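You operate a simulated robot arm through the tools that you are given. There is no shell and no other tool.

Carry out the task below with a simulated robot arm. There is one attempt and no reset: what you move stays moved.

Task
Shut and lock the casement, then wipe the smudge off its pane.
Fine: blue pad, back on the sill. What is to be rubbed or washed off counts as gone when no trace of it is left.

It is judged by the outcome, as a careful person would: the job done as asked, and still so three seconds after it is handed in. It fails if anything else is knocked over, pushed out of place, dropped, spilled or broken.

Robot
A 7-joint arm with a two-finger parallel gripper, fixed in place. Base frame: the origin is at the foot of the arm, x ahead of it, y to its left, z up. Units: m, degrees, N and s.
Its first joint turns from -166.0 to 166.0 degrees. Payload 4.4 kg.
The TCP is the grasp point between the finger pads, 0.023 m short of the fingertips. In the tool frame z runs along the fingers and y along their closing line. The gripper opens to 0.094 m. The fingers are 0.038 m wide and 0.01 m thick; the gripper's body (0.054 by 0.096 m) begins 0.039 m behind the TCP.
Orientation is told as [roll, pitch, yaw] about the base's x, y, z axes, in that order, counted from this pose: with the fingers straight down and closing along the base's y, the tool's x points along the base's -x, its y along +y and its z along -z.

Tools
- The arm moves only by the tool play_rows. Its argument "steps" is one flat list of numbers, 7 for each row, row after row: the opening, from 0 (shut) to 1 (fully open), then the shift along the tool's x, y, z in m, then the turn, a rotation vector about the tool's x, y, z in degrees. In form: [claw, x, y, z, rx, ry, rz, claw, x, y, z, rx, ry, rz, ...]. A call has 1 to 20 rows; each row shifts and turns the commanded pose from where the row before left it, along the tool's axes as they then stand. A row lasts 0.2 s, in which the tool goes at most 0.05 m and 8.6 degrees; a call with a longer step from one row to the next is refused whole, and so is a gripper value outside its range. A pose out of reach is approached as far as the arm can. The call stops where the force on the tool passes 70 N (or 10 N more than at its start, if that is more) or the arm is blocked; 0.2 s more then pass. The fingers move at their own pace (about 0.108 m/s each) and stop on an object; they squeeze with about 41 N. The grip force told is the motor's: it shows also when the fingers shut on nothing. Time passes only in rows, and 0.2 s behind the last, so rows that do not move let the fingers close. It gives the time, the measured TCP pose, the force on the tool (base axes), the opening and the grip force at its end, in the units of the frame above (readings bear some noise), with the torque about the TCP (base axes, N m) and any sound that the robot's microphone picked up.
- Cameras (640 x 400 px; columns grow to the right, rows downward): "scene" is fixed at [0.0452, 0.6563, 1.7561]; the picture's right is [-0.74, -0.67, 0.00], its down [-0.19, 0.21, -0.96] and it looks along [0.64, -0.71, -0.28] (base axes); focal length 308 px, centre (320, 200). "wrist" rides on the gripper at [0.086, 0.016, -0.074] in the tool frame; the picture's right is [-0.18, 0.98, 0.00], its down [-0.58, -0.11, -0.81] and it looks along [-0.79, -0.15, 0.59] (tool axes); focal length 243 px, centre (320, 200). There is no depth. A picture from a camera that has moved, and an enlarged one, comes with that camera's place and axes in the base frame and with its lens. The place of the scene camera against the robot may be out by one fixed shift of up to 0.018 m in any direction.
- grab_frame(camera): a new picture of that camera. It takes no simulated time.
- close_up(camera, box): a new picture of the part [left, top, right, bottom] of that camera's present view, enlarged. It takes no simulated time.
- hand_in(): hands the job in; it is judged then, once.

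Nothing tells you positions but the pictures and the camera data. Unless the task says otherwise, let go and move clear before handing in.

The tools are called as name(argument=value, ...) on one line, values as JSON. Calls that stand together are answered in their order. play_rows: Moves the arm, as the interface text tells. Its arguments: {"type":"object","properties":{"steps":{"type":"array"}},"required":["steps"]} The other tools are called the same way: grab_frame (camera) takes a picture; close_up (camera, box) takes an enlarged picture of a part of a camera's view; hand_in () hands the job in.

At the start:

```text
t: 0.0
tcp_pos: [0.6158, -0.0777, 1.5886]
ee_rot: [-0.1, 0.0, -0.1]
force: [0.3, -0.1, -0.6]
moment: [-0.01, 0.01, -0.01]
width: 0.094
finger_force: 0.0
```

scene: 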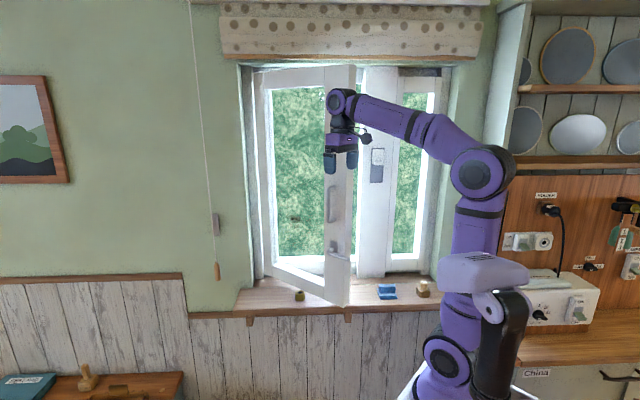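
wrist: 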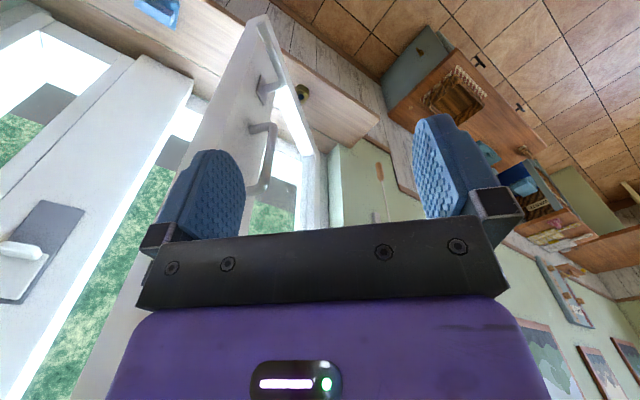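

I see a window ahead and to the right with an open casement sash, a blue pad on the sill and a few other objects. I'll take enlarged pictures first to locate everything.

close_up(camera="scene", box=[220, 50, 460, 200])

close_up(camera="scene", box=[220, 180, 460, 330])

close_up(camera="wrist", box=[0, 0, 400, 250])

```text
2.67 times, centred on (340, 125) of scene
camera zoom: at [0.0452, 0.6563, 1.7561], right [-0.74, -0.67, 0.0], down [-0.19, 0.21, -0.96], along [0.64, -0.71, -0.28], focal length 822 px, centre (267, 400)
```

zoom: 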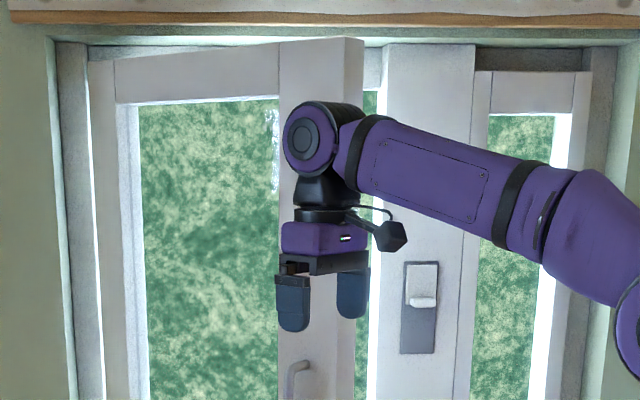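

```text
2.67 times, centred on (340, 255) of scene
camera zoom: at [0.0452, 0.6563, 1.7561], right [-0.74, -0.67, 0.0], down [-0.19, 0.21, -0.96], along [0.64, -0.71, -0.28], focal length 822 px, centre (267, 53)
```

zoom: 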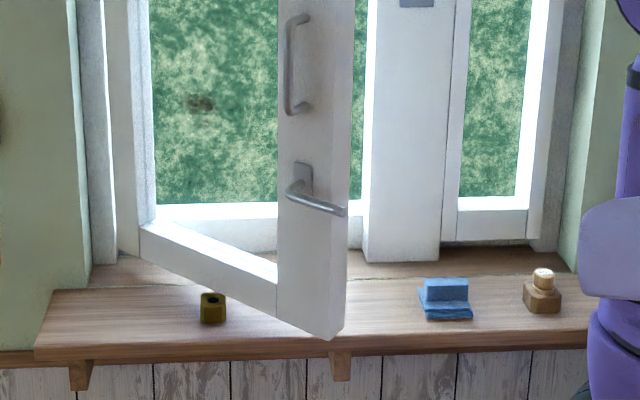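

```text
1.60 times, centred on (200, 125) of wrist
camera zoom: at [0.529, -0.0619, 1.6624], right [0.18, 0.98, 0.0], down [0.58, -0.11, 0.81], along [0.79, -0.15, -0.59], focal length 388 px, centre (512, 320)
```

zoom: 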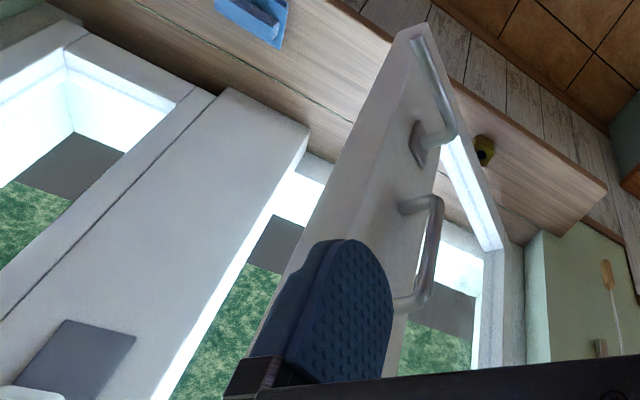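

The window wall runs diagonally (about 45° to base x), with the pad at roughly [0.67, -0.52, 0.90]. I'll zoom further in on the hardware: sash handles, mullion plate and smudge.

close_up(camera="scene", box=[310, 160, 390, 290])

close_up(camera="scene", box=[350, 130, 430, 200])

close_up(camera="scene", box=[270, 190, 330, 240])

close_up(camera="wrist", box=[0, 180, 120, 310])

close_up(camera="wrist", box=[180, 0, 340, 200])

close_up(camera="scene", box=[370, 260, 450, 310])

```text
3.08 times, centred on (350, 225) of scene
camera zoom: at [0.0452, 0.6563, 1.7561], right [-0.74, -0.67, 0.0], down [-0.19, 0.21, -0.96], along [0.64, -0.71, -0.28], focal length 949 px, centre (228, 123)
```

zoom: 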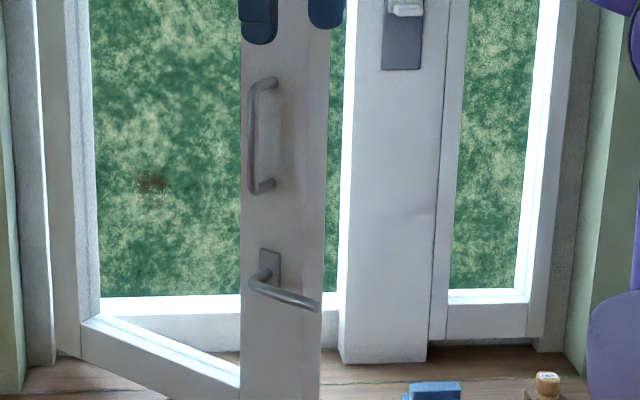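

```text
5.71 times, centred on (390, 165) of scene
camera zoom: at [0.0452, 0.6563, 1.7561], right [-0.74, -0.67, 0.0], down [-0.19, 0.21, -0.96], along [0.64, -0.71, -0.28], focal length 1762 px, centre (-80, 400)
```

zoom: 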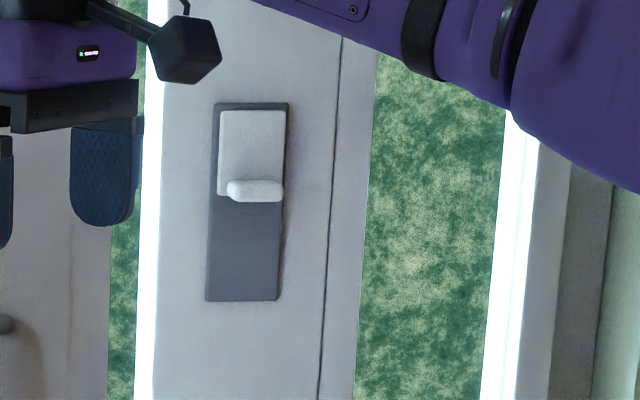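

```text
8.00 times, centred on (300, 215) of scene
camera zoom: at [0.0452, 0.6563, 1.7561], right [-0.74, -0.67, 0.0], down [-0.19, 0.21, -0.96], along [0.64, -0.71, -0.28], focal length 2466 px, centre (480, 80)
```

zoom: 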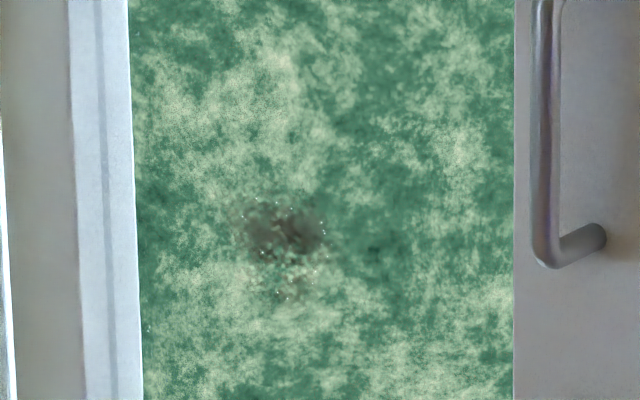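

```text
3.08 times, centred on (60, 245) of wrist
camera zoom: at [0.529, -0.0619, 1.6624], right [0.18, 0.98, 0.0], down [0.58, -0.11, 0.81], along [0.79, -0.15, -0.59], focal length 746 px, centre (1120, 62)
```

zoom: 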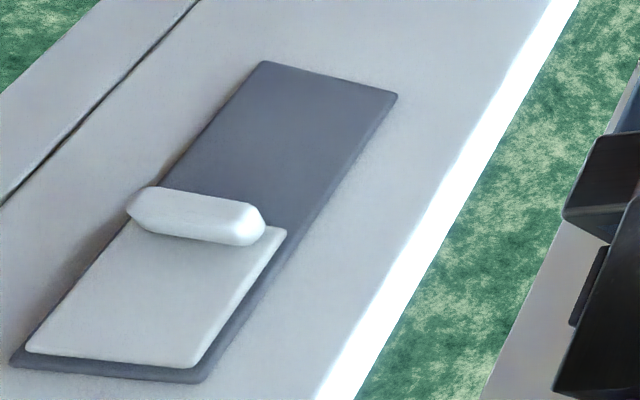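

```text
2.00 times, centred on (260, 100) of wrist
camera zoom: at [0.529, -0.0619, 1.6624], right [0.18, 0.98, 0.0], down [0.58, -0.11, 0.81], along [0.79, -0.15, -0.59], focal length 485 px, centre (440, 400)
```

zoom: 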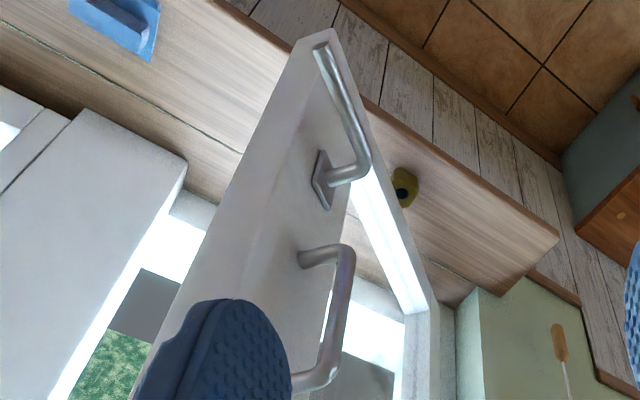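

```text
8.00 times, centred on (410, 285) of scene
camera zoom: at [0.0452, 0.6563, 1.7561], right [-0.74, -0.67, 0.0], down [-0.19, 0.21, -0.96], along [0.64, -0.71, -0.28], focal length 2466 px, centre (-400, -480)
```

zoom: 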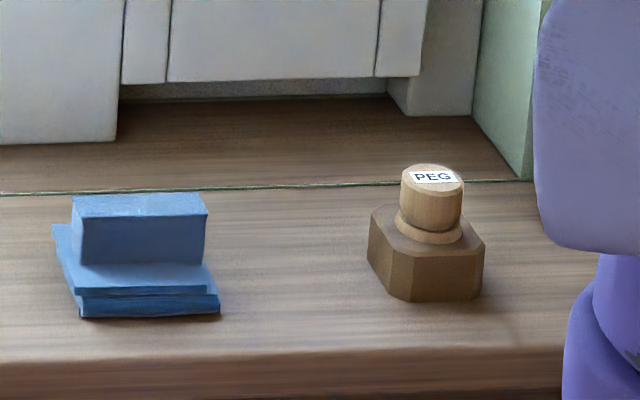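

There's a slide bolt on the mullion, a lever handle and a pull bar on the sash, and a labelled peg and a yellow block on the sill. I'll look at the remaining details before moving.

close_up(camera="scene", box=[280, 280, 330, 312])

close_up(camera="scene", box=[180, 200, 240, 290])

close_up(camera="scene", box=[490, 180, 640, 300])

close_up(camera="scene", box=[0, 350, 200, 400])

close_up(camera="wrist", box=[360, 0, 640, 200])

close_up(camera="scene", box=[320, 210, 360, 270])

```text
12.50 times, centred on (305, 296) of scene
camera zoom: at [0.0452, 0.6563, 1.7561], right [-0.74, -0.67, 0.0], down [-0.19, 0.21, -0.96], along [0.64, -0.71, -0.28], focal length 3854 px, centre (508, -1000)
```

zoom: 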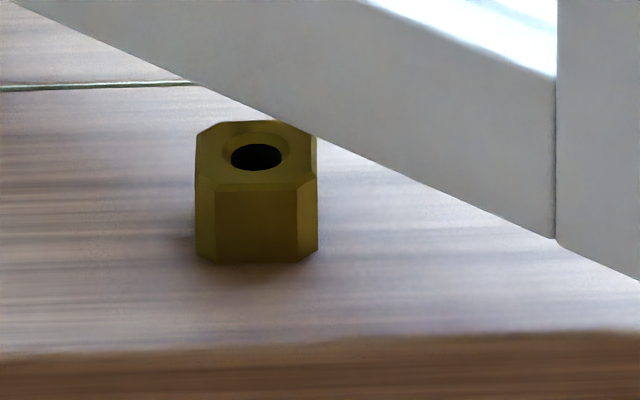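

```text
4.44 times, centred on (210, 245) of scene
camera zoom: at [0.0452, 0.6563, 1.7561], right [-0.74, -0.67, 0.0], down [-0.19, 0.21, -0.96], along [0.64, -0.71, -0.28], focal length 1370 px, centre (809, 0)
```

zoom: 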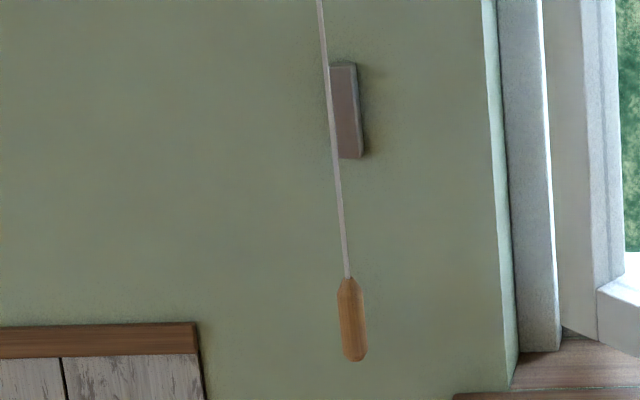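

```text
3.33 times, centred on (565, 240) of scene
camera zoom: at [0.0452, 0.6563, 1.7561], right [-0.74, -0.67, 0.0], down [-0.19, 0.21, -0.96], along [0.64, -0.71, -0.28], focal length 1028 px, centre (-497, 67)
```

zoom: 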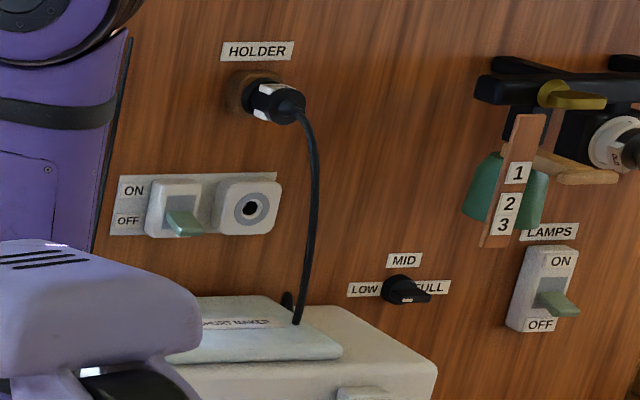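

```text
3.20 times, centred on (100, 375) of scene
camera zoom: at [0.0452, 0.6563, 1.7561], right [-0.74, -0.67, 0.0], down [-0.19, 0.21, -0.96], along [0.64, -0.71, -0.28], focal length 987 px, centre (1024, -360)
```

zoom: 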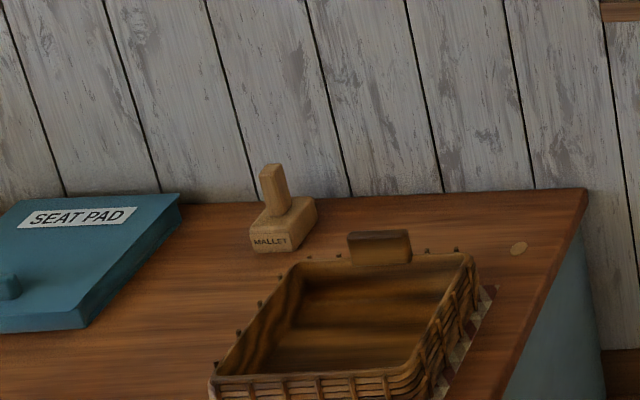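

```text
2.00 times, centred on (500, 100) of wrist
camera zoom: at [0.529, -0.0619, 1.6624], right [0.18, 0.98, 0.0], down [0.58, -0.11, 0.81], along [0.79, -0.15, -0.59], focal length 485 px, centre (-40, 400)
```

zoom: 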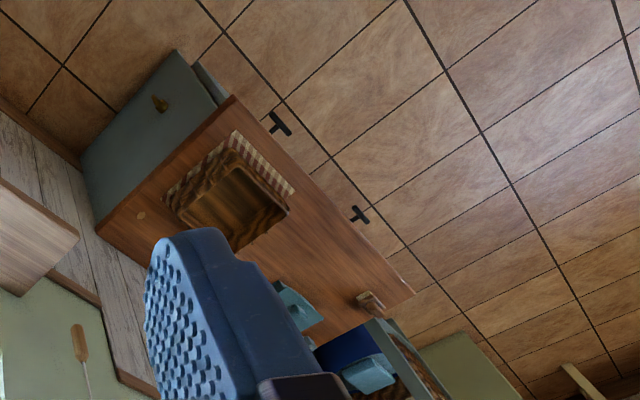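

```text
6.67 times, centred on (340, 240) of scene
camera zoom: at [0.0452, 0.6563, 1.7561], right [-0.74, -0.67, 0.0], down [-0.19, 0.21, -0.96], along [0.64, -0.71, -0.28], focal length 2055 px, centre (187, -67)
```

zoom: 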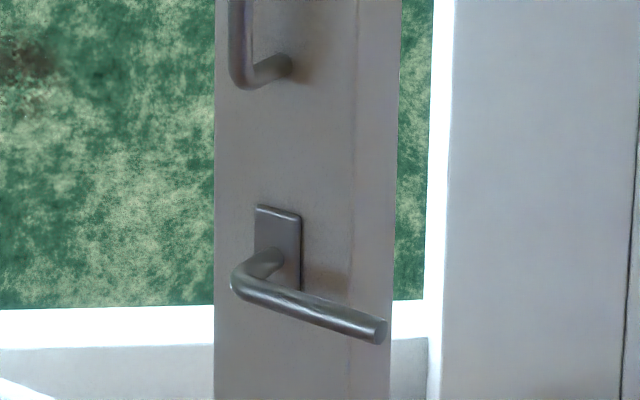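

The sash is hinged at its left (far) side, open about 40°, with its free edge near [0.71, -0.22]. The mullion corner is near [0.82, -0.49]. I'll turn the tool to face the window with the fingers shut and look from there.

play_rows(steps=[0, 0, 0, 0, 0, 0, -7.5, 0, 0, 0, 0, 0, 0, -7.5, 0, 0, 0, 0, 0, 0, -7.5, 0, 0, 0, 0, 0, 0, -7.5, 0, 0, 0, 0, 0, 0, -7.5, 0, 0, 0, 0, 0, 0, -7.5, 0, 0, 0, 0, 7.5, 0, 0, 0, 0, 0, 0, 7.5, 0, 0, 0, 0, 0, 0, 7.5, 0, 0, 0, 0, 0, 0, 7.5, 0, 0])

grab_frame(camera="scene")

grab_frame(camera="wrist")

```text
t: 2.2
tcp_pos: [0.6156, -0.0774, 1.5882]
ee_rot: [-30.1, 0.0, 45.0]
force: [0.7, -0.7, 0.0]
moment: [-0.04, -0.01, 0.01]
width: 0.0001
finger_force: 41.5
```

```text
taken
```

scene: 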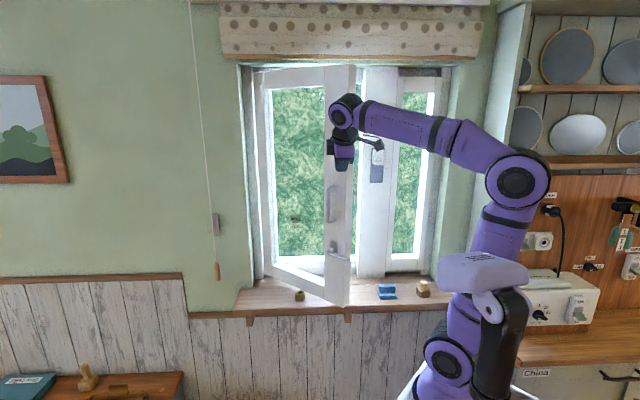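

```text
taken
camera wrist: at [0.5182, -0.1029, 1.6442], right [-0.47, 0.73, -0.49], down [0.19, 0.63, 0.75], along [0.86, 0.26, -0.44], focal length 243 px, centre (320, 200)
```

wrist: 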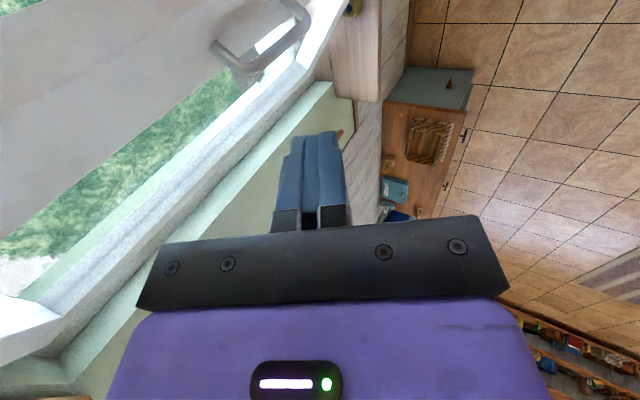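

The turn works and the window gear is unchanged. I'll finish pitching the tool to horizontal, facing the window.

play_rows(steps=[0, 0, 0, 0, 7.5, 0, 0, 0, 0, 0, 0, 7.5, 0, 0, 0, 0, 0, 0, 7.5, 0, 0, 0, 0, 0, 0, 7.5, 0, 0, 0, 0, 0, 0, 7.5, 0, 0, 0, 0, 0, 0, 7.5, 0, 0, 0, 0, 0, 0, 7.5, 0, 0, 0, 0, 0, 0, 7.5, 0, 0])

grab_frame(camera="scene")

grab_frame(camera="wrist")

```text
t: 4.0
tcp_pos: [0.6157, -0.0759, 1.5877]
ee_rot: [-90.1, 0.0, 45.0]
force: [-0.1, 0.1, -0.5]
moment: [-0.03, -0.01, 0.02]
width: 0.0
finger_force: 40.4
```

```text
taken
```

scene: 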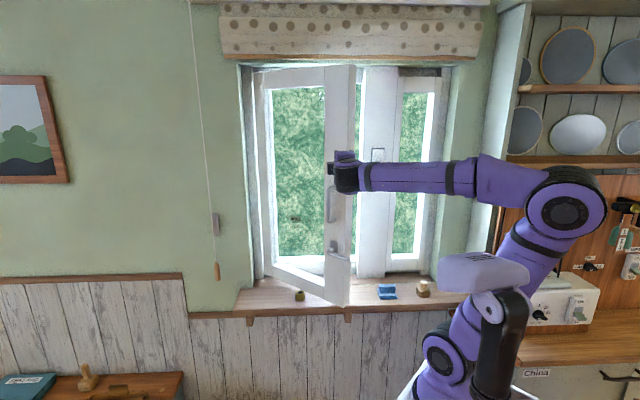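

```text
taken
camera wrist: at [0.5014, -0.0865, 1.5716], right [0.13, 0.13, -0.98], down [-0.16, 0.98, 0.11], along [0.98, 0.14, 0.15], focal length 243 px, centre (320, 200)
```

wrist: 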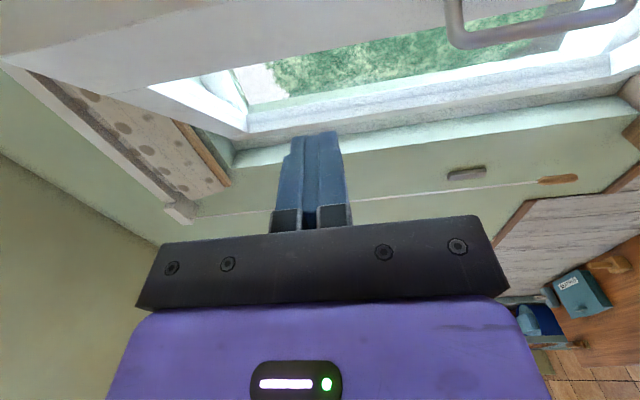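

The tool is now horizontal, facing the window square on. I'll advance with shut fingers toward the sash stile, above the pull bar, stopping just short of contact.

play_rows(steps=[0, 0, 0, 0.04, 0, 0, 0, 0, 0, 0, 0.04, 0, 0, 0, 0, 0, 0, 0.04, 0, 0, 0, 0, 0, 0, 0.015, 0, 0, 0])

grab_frame(camera="wrist")

close_up(camera="scene", box=[260, 100, 420, 200])

```text
t: 5.0
tcp_pos: [0.7113, -0.1723, 1.5862]
ee_rot: [-89.8, 0.0, 45.1]
force: [-0.4, 0.8, 0.4]
moment: [0.04, 0.0, 0.02]
width: 0.0
finger_force: 41.1
```

```text
taken
camera wrist: at [0.5975, -0.1821, 1.5708], right [0.13, 0.13, -0.98], down [-0.16, 0.98, 0.11], along [0.98, 0.14, 0.15], focal length 243 px, centre (320, 200)
```

wrist: 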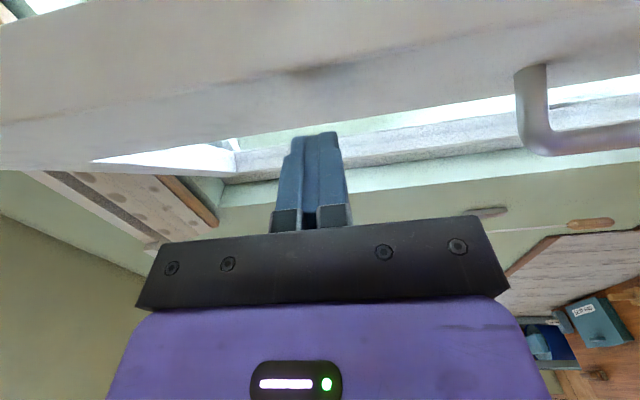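

```text
4.00 times, centred on (340, 150) of scene
camera zoom: at [0.0452, 0.6563, 1.7561], right [-0.74, -0.67, 0.0], down [-0.19, 0.21, -0.96], along [0.64, -0.71, -0.28], focal length 1233 px, centre (240, 400)
```

zoom: 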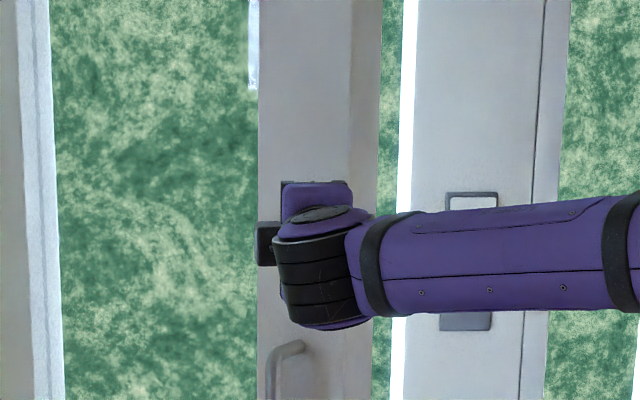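

The fingers are just in front of the stile and level with a point above the pull bar. I'll creep forward to contact, then follow the closing arc.

play_rows(steps=[0, 0, 0, 0.01, 0, 0, 0, 0, 0, 0, 0.01, 0, 0, 0, 0, 0, 0, 0.01, 0, 0, 0, 0, 0, 0, 0.01, 0, 0, 0, 0, 0.006, 0, 0.01, 0, 0, 0, 0, 0.006, 0, 0.01, 0, 0, 0])

close_up(camera="scene", box=[240, 60, 400, 320])

grab_frame(camera="wrist")

```text
t: 6.4
tcp_pos: [0.7445, -0.2221, 1.587]
ee_rot: [-90.1, 0.0, 44.9]
force: [-0.7, 0.8, 0.1]
moment: [0.0, 0.02, -0.03]
width: 0.0
finger_force: 41.2
```

```text
1.54 times, centred on (320, 190) of scene
camera zoom: at [0.0452, 0.6563, 1.7561], right [-0.74, -0.67, 0.0], down [-0.19, 0.21, -0.96], along [0.64, -0.71, -0.28], focal length 474 px, centre (320, 215)
```

zoom: 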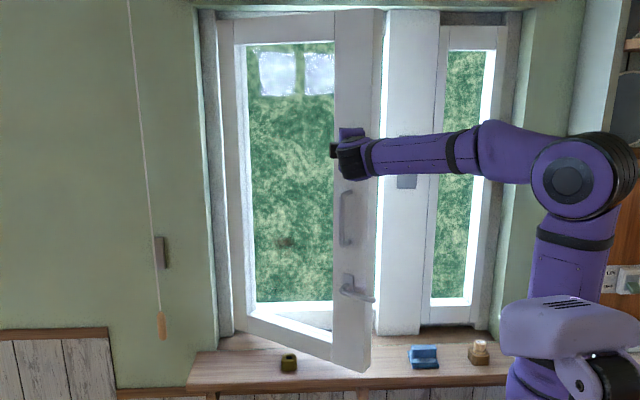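

```text
taken
camera wrist: at [0.6308, -0.2324, 1.5722], right [0.13, 0.13, -0.98], down [-0.16, 0.98, 0.11], along [0.98, 0.14, 0.15], focal length 243 px, centre (320, 200)
```

wrist: 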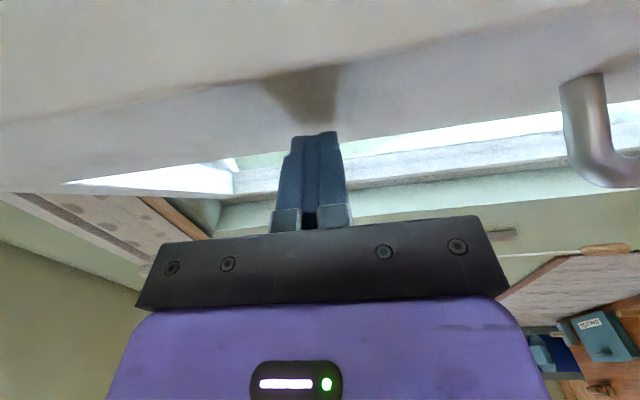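

The sash is moving freely with the push (about 1 N). I'll follow the arc toward closed, then check.

play_rows(steps=[0, 0.0084, 0, 0.0125, 0, 0, 0, 0, 0.0084, 0, 0.0125, 0, 0, 0, 0, 0.0075, 0, 0.0131, 0, 0, 0, 0, 0.0075, 0, 0.0131, 0, 0, 0, 0, 0.0066, 0, 0.0134, 0, 0, 0, 0, 0.0066, 0, 0.0134, 0, 0, 0, 0, 0.0057, 0, 0.0139, 0, 0, 0, 0, 0.0057, 0, 0.0139, 0, 0, 0, 0, 0.0047, 0, 0.0143, 0, 0, 0, 0, 0.0047, 0, 0.0143, 0, 0, 0])

close_up(camera="scene", box=[240, 60, 400, 320])

grab_frame(camera="wrist")

```text
t: 8.6
tcp_pos: [0.7942, -0.3656, 1.5873]
ee_rot: [-89.9, 0.0, 45.0]
force: [0.0, -0.2, 0.2]
moment: [-0.02, 0.01, -0.04]
width: 0.0
finger_force: 41.4
```

```text
1.54 times, centred on (320, 190) of scene
camera zoom: at [0.0452, 0.6563, 1.7561], right [-0.74, -0.67, 0.0], down [-0.19, 0.21, -0.96], along [0.64, -0.71, -0.28], focal length 474 px, centre (320, 215)
```

zoom: 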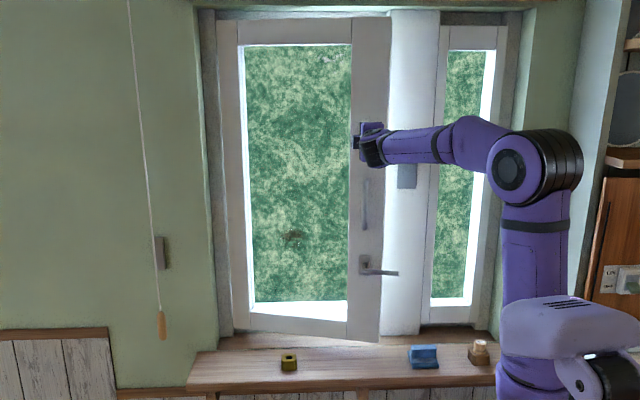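

```text
taken
camera wrist: at [0.6796, -0.3747, 1.5723], right [0.13, 0.13, -0.98], down [-0.16, 0.98, 0.11], along [0.98, 0.14, 0.15], focal length 243 px, centre (320, 200)
```

wrist: 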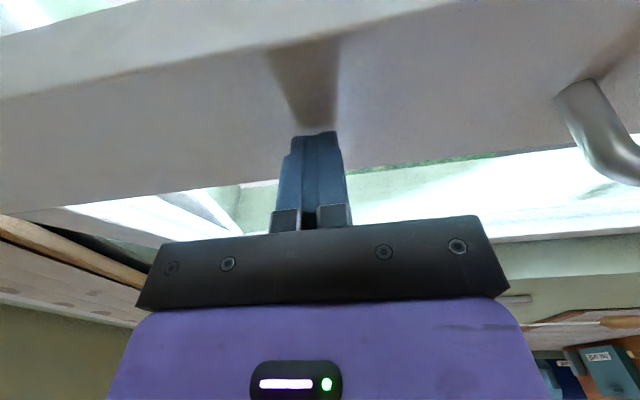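

The sash is about 15° from closed and clear of the pad. I'll continue more slowly.

play_rows(steps=[0, 0.0036, 0, 0.0146, 0, 0, 0, 0, 0.0036, 0, 0.0146, 0, 0, 0, 0, 0.0026, 0, 0.0148, 0, 0, 0, 0, 0.0026, 0, 0.0148, 0, 0, 0, 0, 0.0016, 0, 0.012, 0, 0, 0, 0, 0.0014, 0, 0.01, 0, 0, 0])

close_up(camera="scene", box=[240, 60, 400, 320])

grab_frame(camera="wrist")

```text
t: 10.0
tcp_pos: [0.8392, -0.4329, 1.5864]
ee_rot: [-90.0, -0.1, 45.0]
force: [-0.1, -0.7, -0.5]
moment: [0.0, 0.01, 0.0]
width: 0.0
finger_force: 40.5
```

```text
1.54 times, centred on (320, 190) of scene
camera zoom: at [0.0452, 0.6563, 1.7561], right [-0.74, -0.67, 0.0], down [-0.19, 0.21, -0.96], along [0.64, -0.71, -0.28], focal length 474 px, centre (320, 215)
```

zoom: 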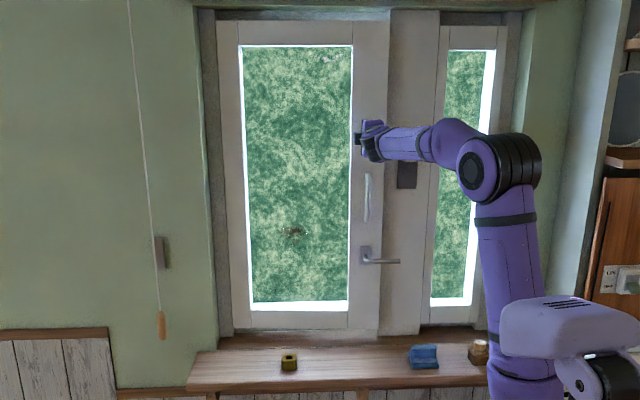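

```text
taken
camera wrist: at [0.7257, -0.4424, 1.571], right [0.13, 0.13, -0.98], down [-0.16, 0.98, 0.11], along [0.98, 0.14, 0.15], focal length 243 px, centre (320, 200)
```

wrist: 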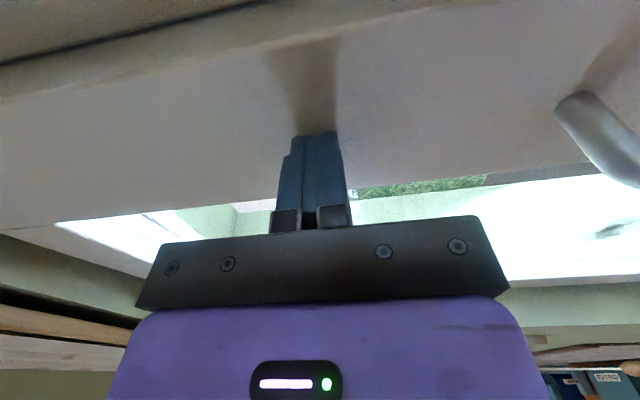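

The sash looks nearly closed. I'll press on in small steps until the force rises against the frame.

play_rows(steps=[0, 0, 0, 0.006, 0, 0, 0, 0, 0, 0, 0.006, 0, 0, 0, 0, 0, 0, 0.006, 0, 0, 0, 0, 0, 0, 0.006, 0, 0, 0])

close_up(camera="scene", box=[330, 60, 430, 290])

grab_frame(camera="wrist")

```text
t: 11.0
tcp_pos: [0.8569, -0.4501, 1.5881]
ee_rot: [-89.9, -0.1, 45.1]
force: [-0.4, -0.2, 0.5]
moment: [-0.02, 0.0, 0.0]
width: 0.0
finger_force: 40.8
```

```text
1.74 times, centred on (380, 175) of scene
camera zoom: at [0.0452, 0.6563, 1.7561], right [-0.74, -0.67, 0.0], down [-0.19, 0.21, -0.96], along [0.64, -0.71, -0.28], focal length 536 px, centre (216, 244)
```

zoom: 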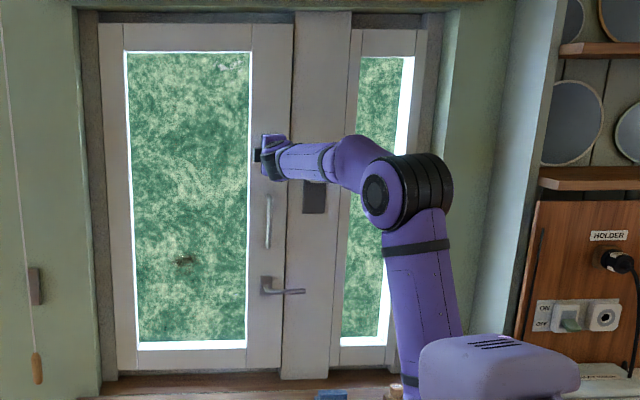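

```text
taken
camera wrist: at [0.7423, -0.4595, 1.572], right [0.13, 0.13, -0.98], down [-0.16, 0.98, 0.11], along [0.98, 0.14, 0.15], focal length 243 px, centre (320, 200)
```

wrist: 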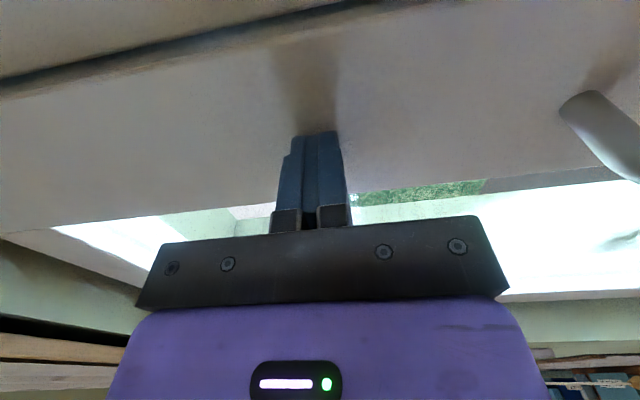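

Still no resistance, so I'll keep pressing in small steps.

play_rows(steps=[0, 0, 0, 0.005, 0, 0, 0, 0, 0, 0, 0.005, 0, 0, 0, 0, 0, 0, 0.005, 0, 0, 0, 0, 0, 0, 0.005, 0, 0, 0, 0, 0, 0, 0.005, 0, 0, 0])

grab_frame(camera="wrist")

close_up(camera="scene", box=[330, 200, 430, 290])

```text
t: 11.8
tcp_pos: [0.8625, -0.4562, 1.5879]
ee_rot: [-89.9, 0.0, 45.0]
force: [-49.9, 35.2, -15.7]
moment: [-0.06, 0.47, -0.06]
width: 0.0001
finger_force: 41.6
stopped in row 4: the force on the tool passed its limit at 84 N (the readings are from after the stop); the commanded pose is now the measured one
```

```text
taken
camera wrist: at [0.7483, -0.4656, 1.5718], right [0.13, 0.13, -0.98], down [-0.16, 0.98, 0.11], along [0.98, 0.14, 0.15], focal length 243 px, centre (320, 200)
```

wrist: 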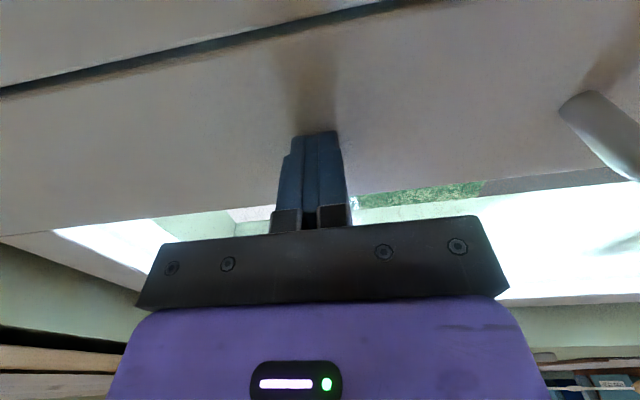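

```text
4.44 times, centred on (380, 245) of scene
camera zoom: at [0.0452, 0.6563, 1.7561], right [-0.74, -0.67, 0.0], down [-0.19, 0.21, -0.96], along [0.64, -0.71, -0.28], focal length 1370 px, centre (53, 0)
```

zoom: 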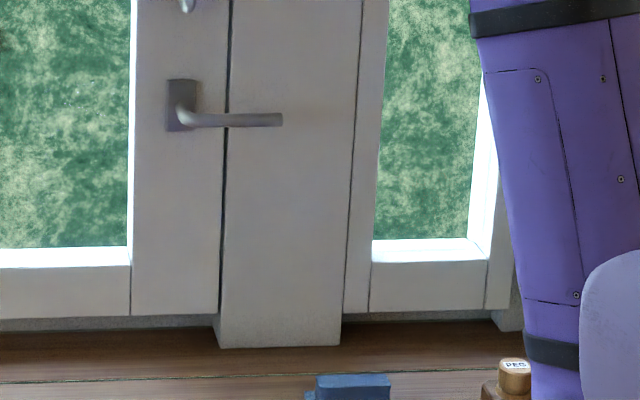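

The sash has met its stop (face at about n = 0.955 along the wall normal). I'll back off and check that it stays shut.

play_rows(steps=[0, 0, 0, -0.01, 0, 0, 0, 0, 0, 0, -0.03, 0, 0, 0, 0, 0, 0, -0.04, 0, 0, 0])

grab_frame(camera="wrist")

close_up(camera="scene", box=[330, 200, 430, 290])

close_up(camera="scene", box=[330, 120, 430, 190])

```text
t: 12.6
tcp_pos: [0.8118, -0.4041, 1.5838]
ee_rot: [-89.6, 0.0, 45.0]
force: [1.8, -0.5, -0.8]
moment: [-0.02, -0.03, -0.03]
width: 0.0001
finger_force: 41.4
```

```text
taken
camera wrist: at [0.6971, -0.4127, 1.569], right [0.13, 0.13, -0.98], down [-0.16, 0.98, 0.11], along [0.98, 0.14, 0.14], focal length 243 px, centre (320, 200)
```

wrist: 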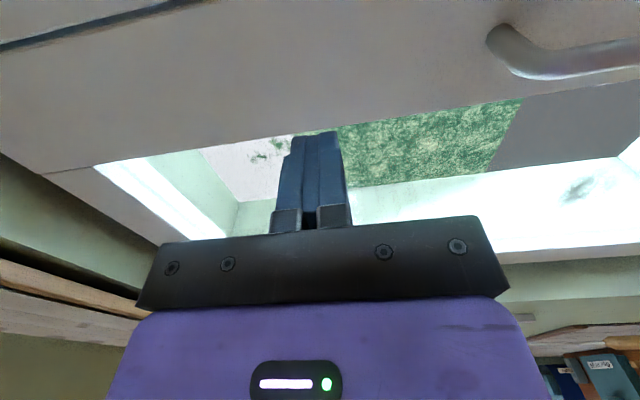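

```text
4.44 times, centred on (380, 245) of scene
camera zoom: at [0.0452, 0.6563, 1.7561], right [-0.74, -0.67, 0.0], down [-0.19, 0.21, -0.96], along [0.64, -0.71, -0.28], focal length 1370 px, centre (53, 0)
```

zoom: 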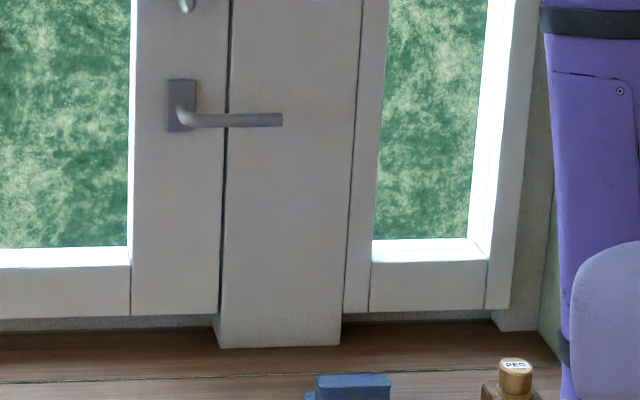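

```text
5.71 times, centred on (380, 155) of scene
camera zoom: at [0.0452, 0.6563, 1.7561], right [-0.74, -0.67, 0.0], down [-0.19, 0.21, -0.96], along [0.64, -0.71, -0.28], focal length 1762 px, centre (-23, 457)
```

zoom: 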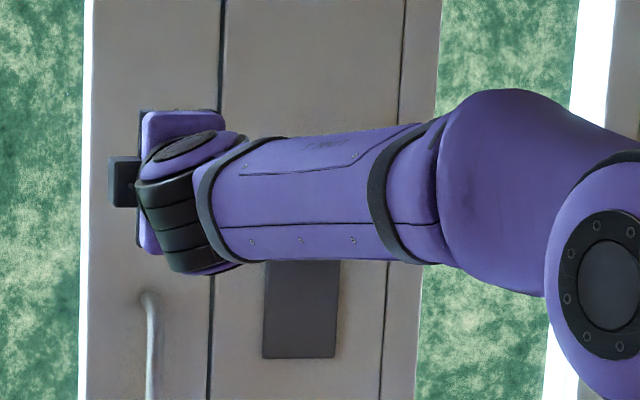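

The casement stays shut when released. I also see the smudge through the pane near [1.05, -0.33, 1.29]. Next I'll drop in front of the lever (pivot about l = 0.285, z = 1.23) to look at it and prepare to turn it.

play_rows(steps=[0, 0, 0, -0.03, 0, 0, 0, 0, 0, 0, -0.03, 0, 0, 0, 0, 0.035, 0.02, 0, 0, 0, 0, 0, 0.035, 0.03, 0, 0, 0, 0, 0, 0, 0.045, 0, 0, 0, 0, 0, 0, 0.045, 0, 0, 0, 0, 0, 0, 0.045, 0, 0, 0, 0, 0, 0, 0.045, 0, 0, 0, 0, 0, 0, 0.04, 0, 0, 0, 0])

grab_frame(camera="wrist")

grab_frame(camera="scene")

close_up(camera="scene", box=[320, 120, 440, 195])

```text
t: 14.6
tcp_pos: [0.7166, -0.4069, 1.3157]
ee_rot: [-89.9, 0.0, 45.1]
force: [-0.1, -0.3, -0.2]
moment: [0.0, 0.01, -0.03]
width: 0.0
finger_force: 40.9
```

```text
taken
camera wrist: at [0.6034, -0.417, 1.3], right [0.13, 0.13, -0.98], down [-0.16, 0.98, 0.11], along [0.98, 0.14, 0.15], focal length 243 px, centre (320, 200)
```

wrist: 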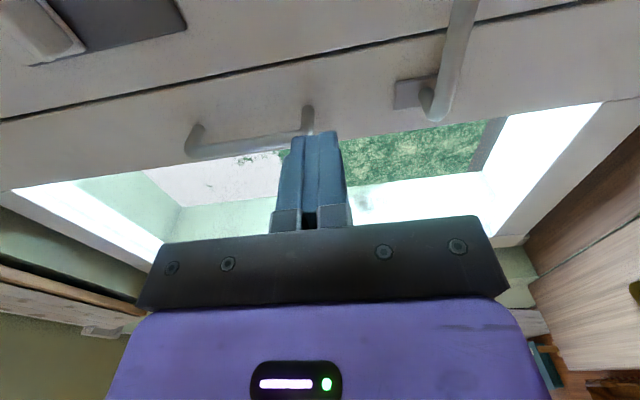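

```text
taken
```

scene: 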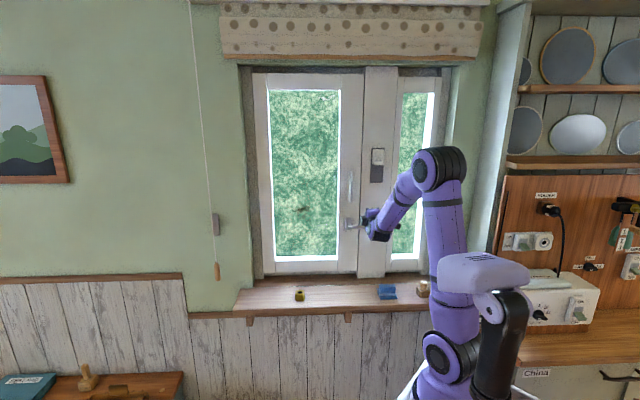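

```text
5.33 times, centred on (380, 158) of scene
camera zoom: at [0.0452, 0.6563, 1.7561], right [-0.74, -0.67, 0.0], down [-0.19, 0.21, -0.96], along [0.64, -0.71, -0.28], focal length 1644 px, centre (0, 427)
```

zoom: 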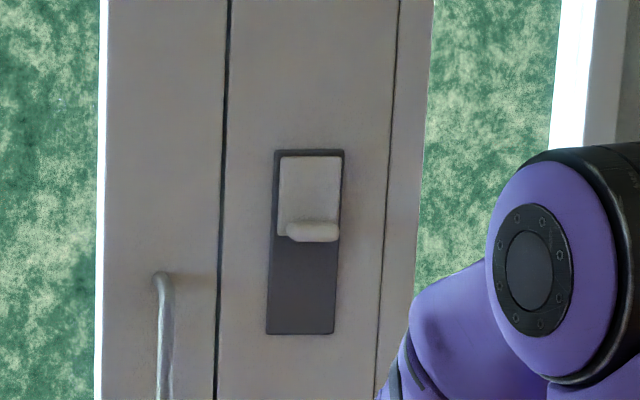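

The lever bar is at about z = 1.226 and stands off the sash by about 4–5 cm. I'll shift right and down for a second wrist view, so I can triangulate the bar and the mullion face.

play_rows(steps=[0, 0.03, 0.03, -0.02, 0, 0, 0, 0, 0.03, 0.04, -0.02, 0, 0, 0, 0, 0.02, 0.04, -0.02, 0, 0, 0])

grab_frame(camera="wrist")

close_up(camera="wrist", box=[200, 0, 400, 125])

```text
refused: row 2 steps farther than a row can; nothing moved
```

```text
taken
camera wrist: at [0.6034, -0.417, 1.3], right [0.13, 0.13, -0.98], down [-0.16, 0.98, 0.11], along [0.98, 0.14, 0.15], focal length 243 px, centre (320, 200)
```

wrist: 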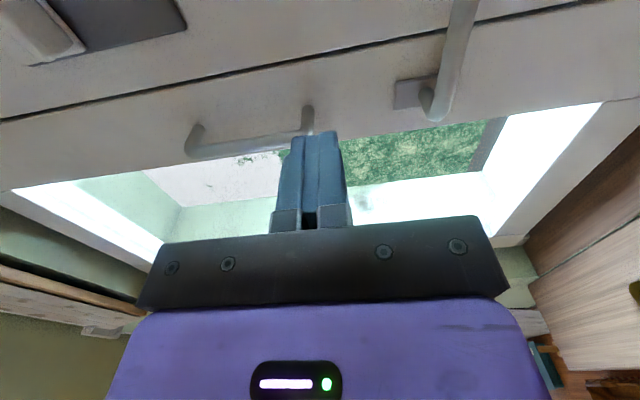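

```text
3.20 times, centred on (300, 62) of wrist
camera zoom: at [0.6034, -0.417, 1.3], right [0.13, 0.13, -0.98], down [-0.16, 0.98, 0.11], along [0.98, 0.14, 0.15], focal length 776 px, centre (384, 640)
```

zoom: 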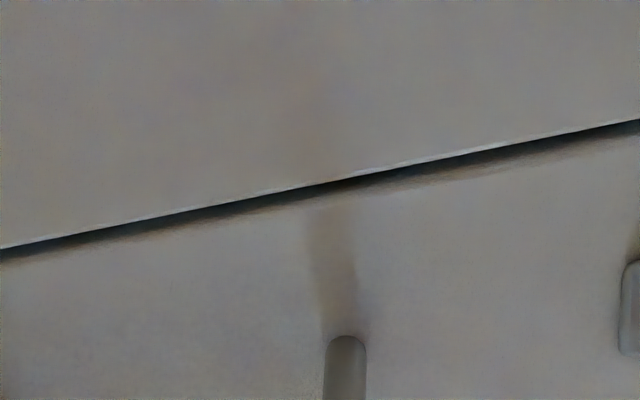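

The step was too long, so nothing moved. I'll repeat it with shorter rows.

play_rows(steps=[0, 0.02, 0.03, -0.01, 0, 0, 0, 0, 0.02, 0.03, -0.01, 0, 0, 0, 0, 0.02, 0.03, -0.01, 0, 0, 0, 0, 0.02, 0.03, -0.01, 0, 0, 0])

grab_frame(camera="wrist")

close_up(camera="wrist", box=[200, 0, 400, 125])

```text
t: 15.8
tcp_pos: [0.7417, -0.3019, 1.2404]
ee_rot: [-89.6, 0.2, 59.9]
force: [0.1, 1.5, 1.1]
moment: [-0.01, 0.06, -0.06]
width: 0.0
finger_force: 41.2
out of reach, approached as far as the arm can: row 3, 4
stopped in row 4: the arm was blocked; the commanded pose is now the measured one
```

```text
taken
camera wrist: at [0.6329, -0.34, 1.2252], right [0.09, 0.16, -0.98], down [-0.4, 0.91, 0.11], along [0.91, 0.39, 0.14], focal length 243 px, centre (320, 200)
```

wrist: 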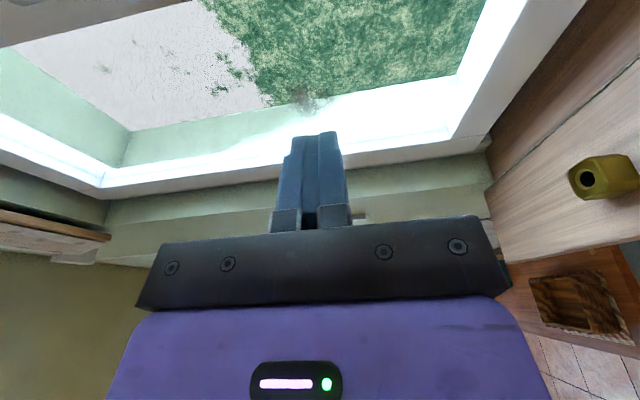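

```text
3.20 times, centred on (300, 62) of wrist
camera zoom: at [0.6329, -0.34, 1.2252], right [0.09, 0.16, -0.98], down [-0.4, 0.91, 0.11], along [0.91, 0.39, 0.14], focal length 776 px, centre (384, 640)
```

zoom: 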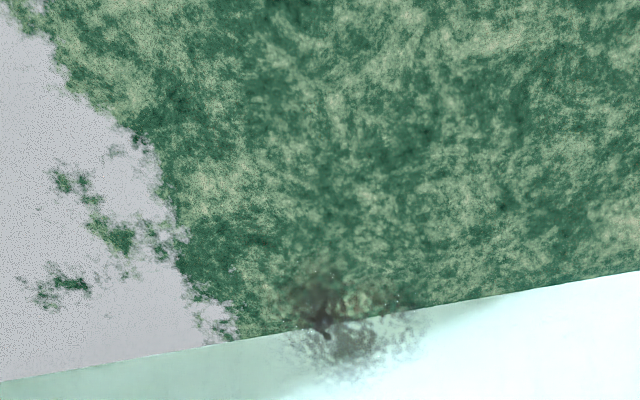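

The arm ran into a folding limit and swung left. It touched nothing, and the view gave me a good fix on the smudge (about l = 0.50, z = 1.28, roughly 7 cm across). I'll go forward and up, straighten the yaw, and set up above the lever.

play_rows(steps=[0, 0, -0.02, 0.03, 0, 0, 0, 0, 0, -0.02, 0.03, 0, 0, 0, 0, 0, 0, 0, 0, 7.5, 0, 0, 0, 0, 0, 0, 7.4, 0])

grab_frame(camera="wrist")

```text
t: 16.8
tcp_pos: [0.7933, -0.3357, 1.2785]
ee_rot: [-89.6, 0.1, 44.5]
force: [0.4, -0.2, -0.2]
moment: [0.0, -0.01, 0.04]
width: 0.0001
finger_force: 41.3
```

```text
taken
camera wrist: at [0.6776, -0.3449, 1.2646], right [0.12, 0.13, -0.98], down [-0.15, 0.98, 0.11], along [0.98, 0.13, 0.14], focal length 243 px, centre (320, 200)
```

wrist: 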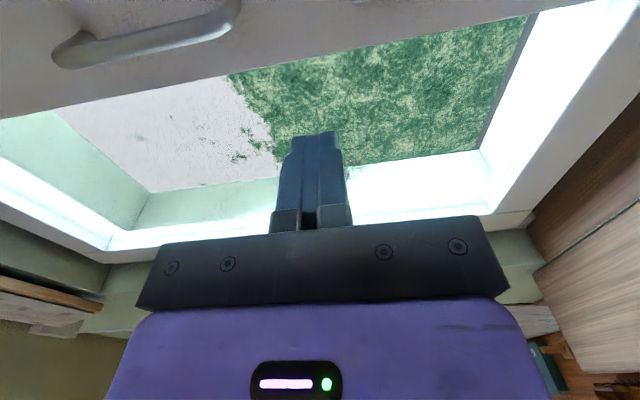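

Good, the pose is straight again (l = 0.324, n = 0.798, z = 1.279). I'll slide right and forward to above the lever's outer part, then check the view.

play_rows(steps=[0, 0.03, 0, 0.01, 0, 0, 0, 0, 0.03, 0, 0.01, 0, 0, 0, 0, 0.03, 0, 0.01, 0, 0, 0, 0, 0.025, 0, 0.01, 0, 0, 0])

grab_frame(camera="wrist")

close_up(camera="scene", box=[310, 190, 420, 260])

```text
t: 17.8
tcp_pos: [0.7373, -0.4445, 1.2807]
ee_rot: [-89.7, 0.2, 44.7]
force: [1.1, 0.8, -0.6]
moment: [0.01, 0.0, -0.01]
width: 0.0
finger_force: 41.1
```

```text
taken
camera wrist: at [0.6241, -0.4534, 1.264], right [0.12, 0.13, -0.98], down [-0.15, 0.98, 0.11], along [0.98, 0.14, 0.14], focal length 243 px, centre (320, 200)
```

wrist: 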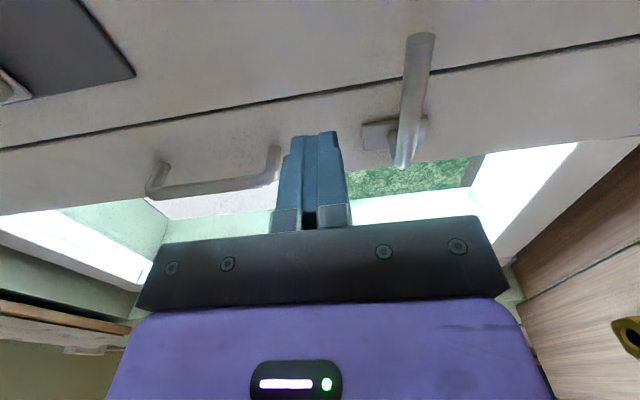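

```text
5.71 times, centred on (365, 225) of scene
camera zoom: at [0.0452, 0.6563, 1.7561], right [-0.74, -0.67, 0.0], down [-0.19, 0.21, -0.96], along [0.64, -0.71, -0.28], focal length 1762 px, centre (63, 57)
```

zoom: 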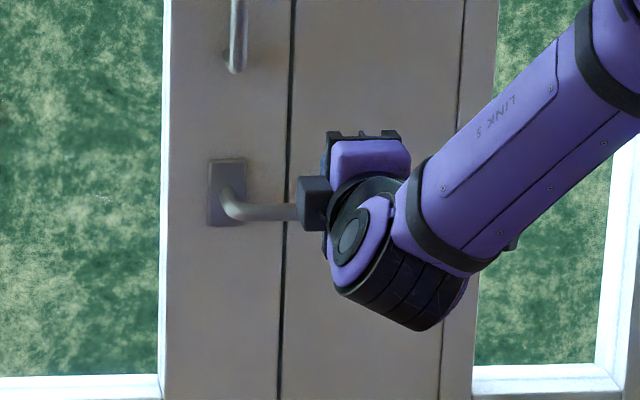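

Triangulation gives the lever bar at z ≈ 1.219, n ≈ 0.92, tip l ≈ 0.185 and pivot l ≈ 0.284. The mullion face is at n ≈ 0.956. I'll move the shut fingers forward above the lever, then lower onto it gently.

play_rows(steps=[0, 0, 0, 0.04, 0, 0, 0, 0, 0, 0, 0.035, 0, 0, 0, 0, 0, 0.02, 0, 0, 0, 0, 0, 0, 0.018, 0, 0, 0, 0])

grab_frame(camera="wrist")

close_up(camera="scene", box=[310, 190, 420, 260])

```text
t: 18.8
tcp_pos: [0.7918, -0.4961, 1.2409]
ee_rot: [-89.7, 0.1, 44.7]
force: [0.0, 0.8, 0.7]
moment: [0.03, 0.07, -0.07]
width: 0.0
finger_force: 41.0
```

```text
taken
camera wrist: at [0.6771, -0.5054, 1.2262], right [0.12, 0.13, -0.98], down [-0.15, 0.98, 0.11], along [0.98, 0.14, 0.14], focal length 243 px, centre (320, 200)
```

wrist: 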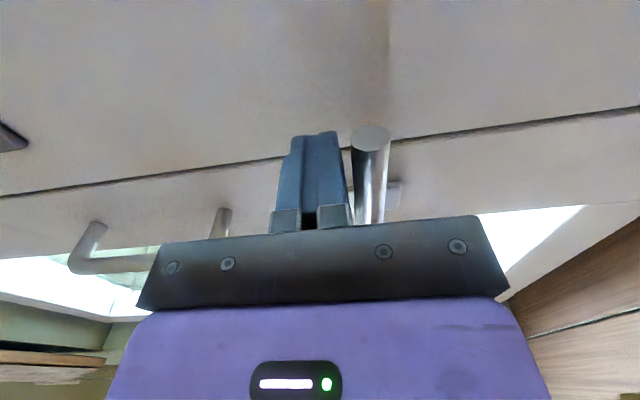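

```text
5.71 times, centred on (365, 225) of scene
camera zoom: at [0.0452, 0.6563, 1.7561], right [-0.74, -0.67, 0.0], down [-0.19, 0.21, -0.96], along [0.64, -0.71, -0.28], focal length 1762 px, centre (63, 57)
```

zoom: 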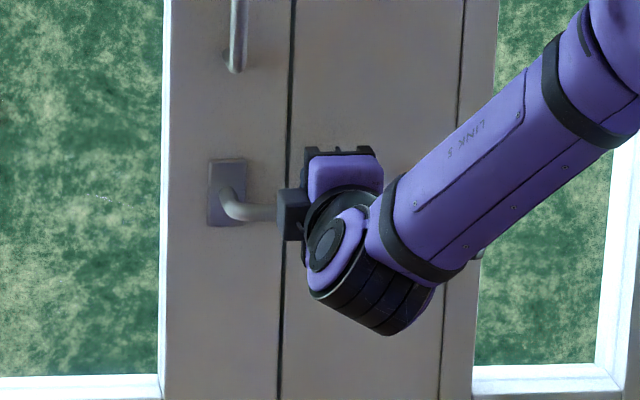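

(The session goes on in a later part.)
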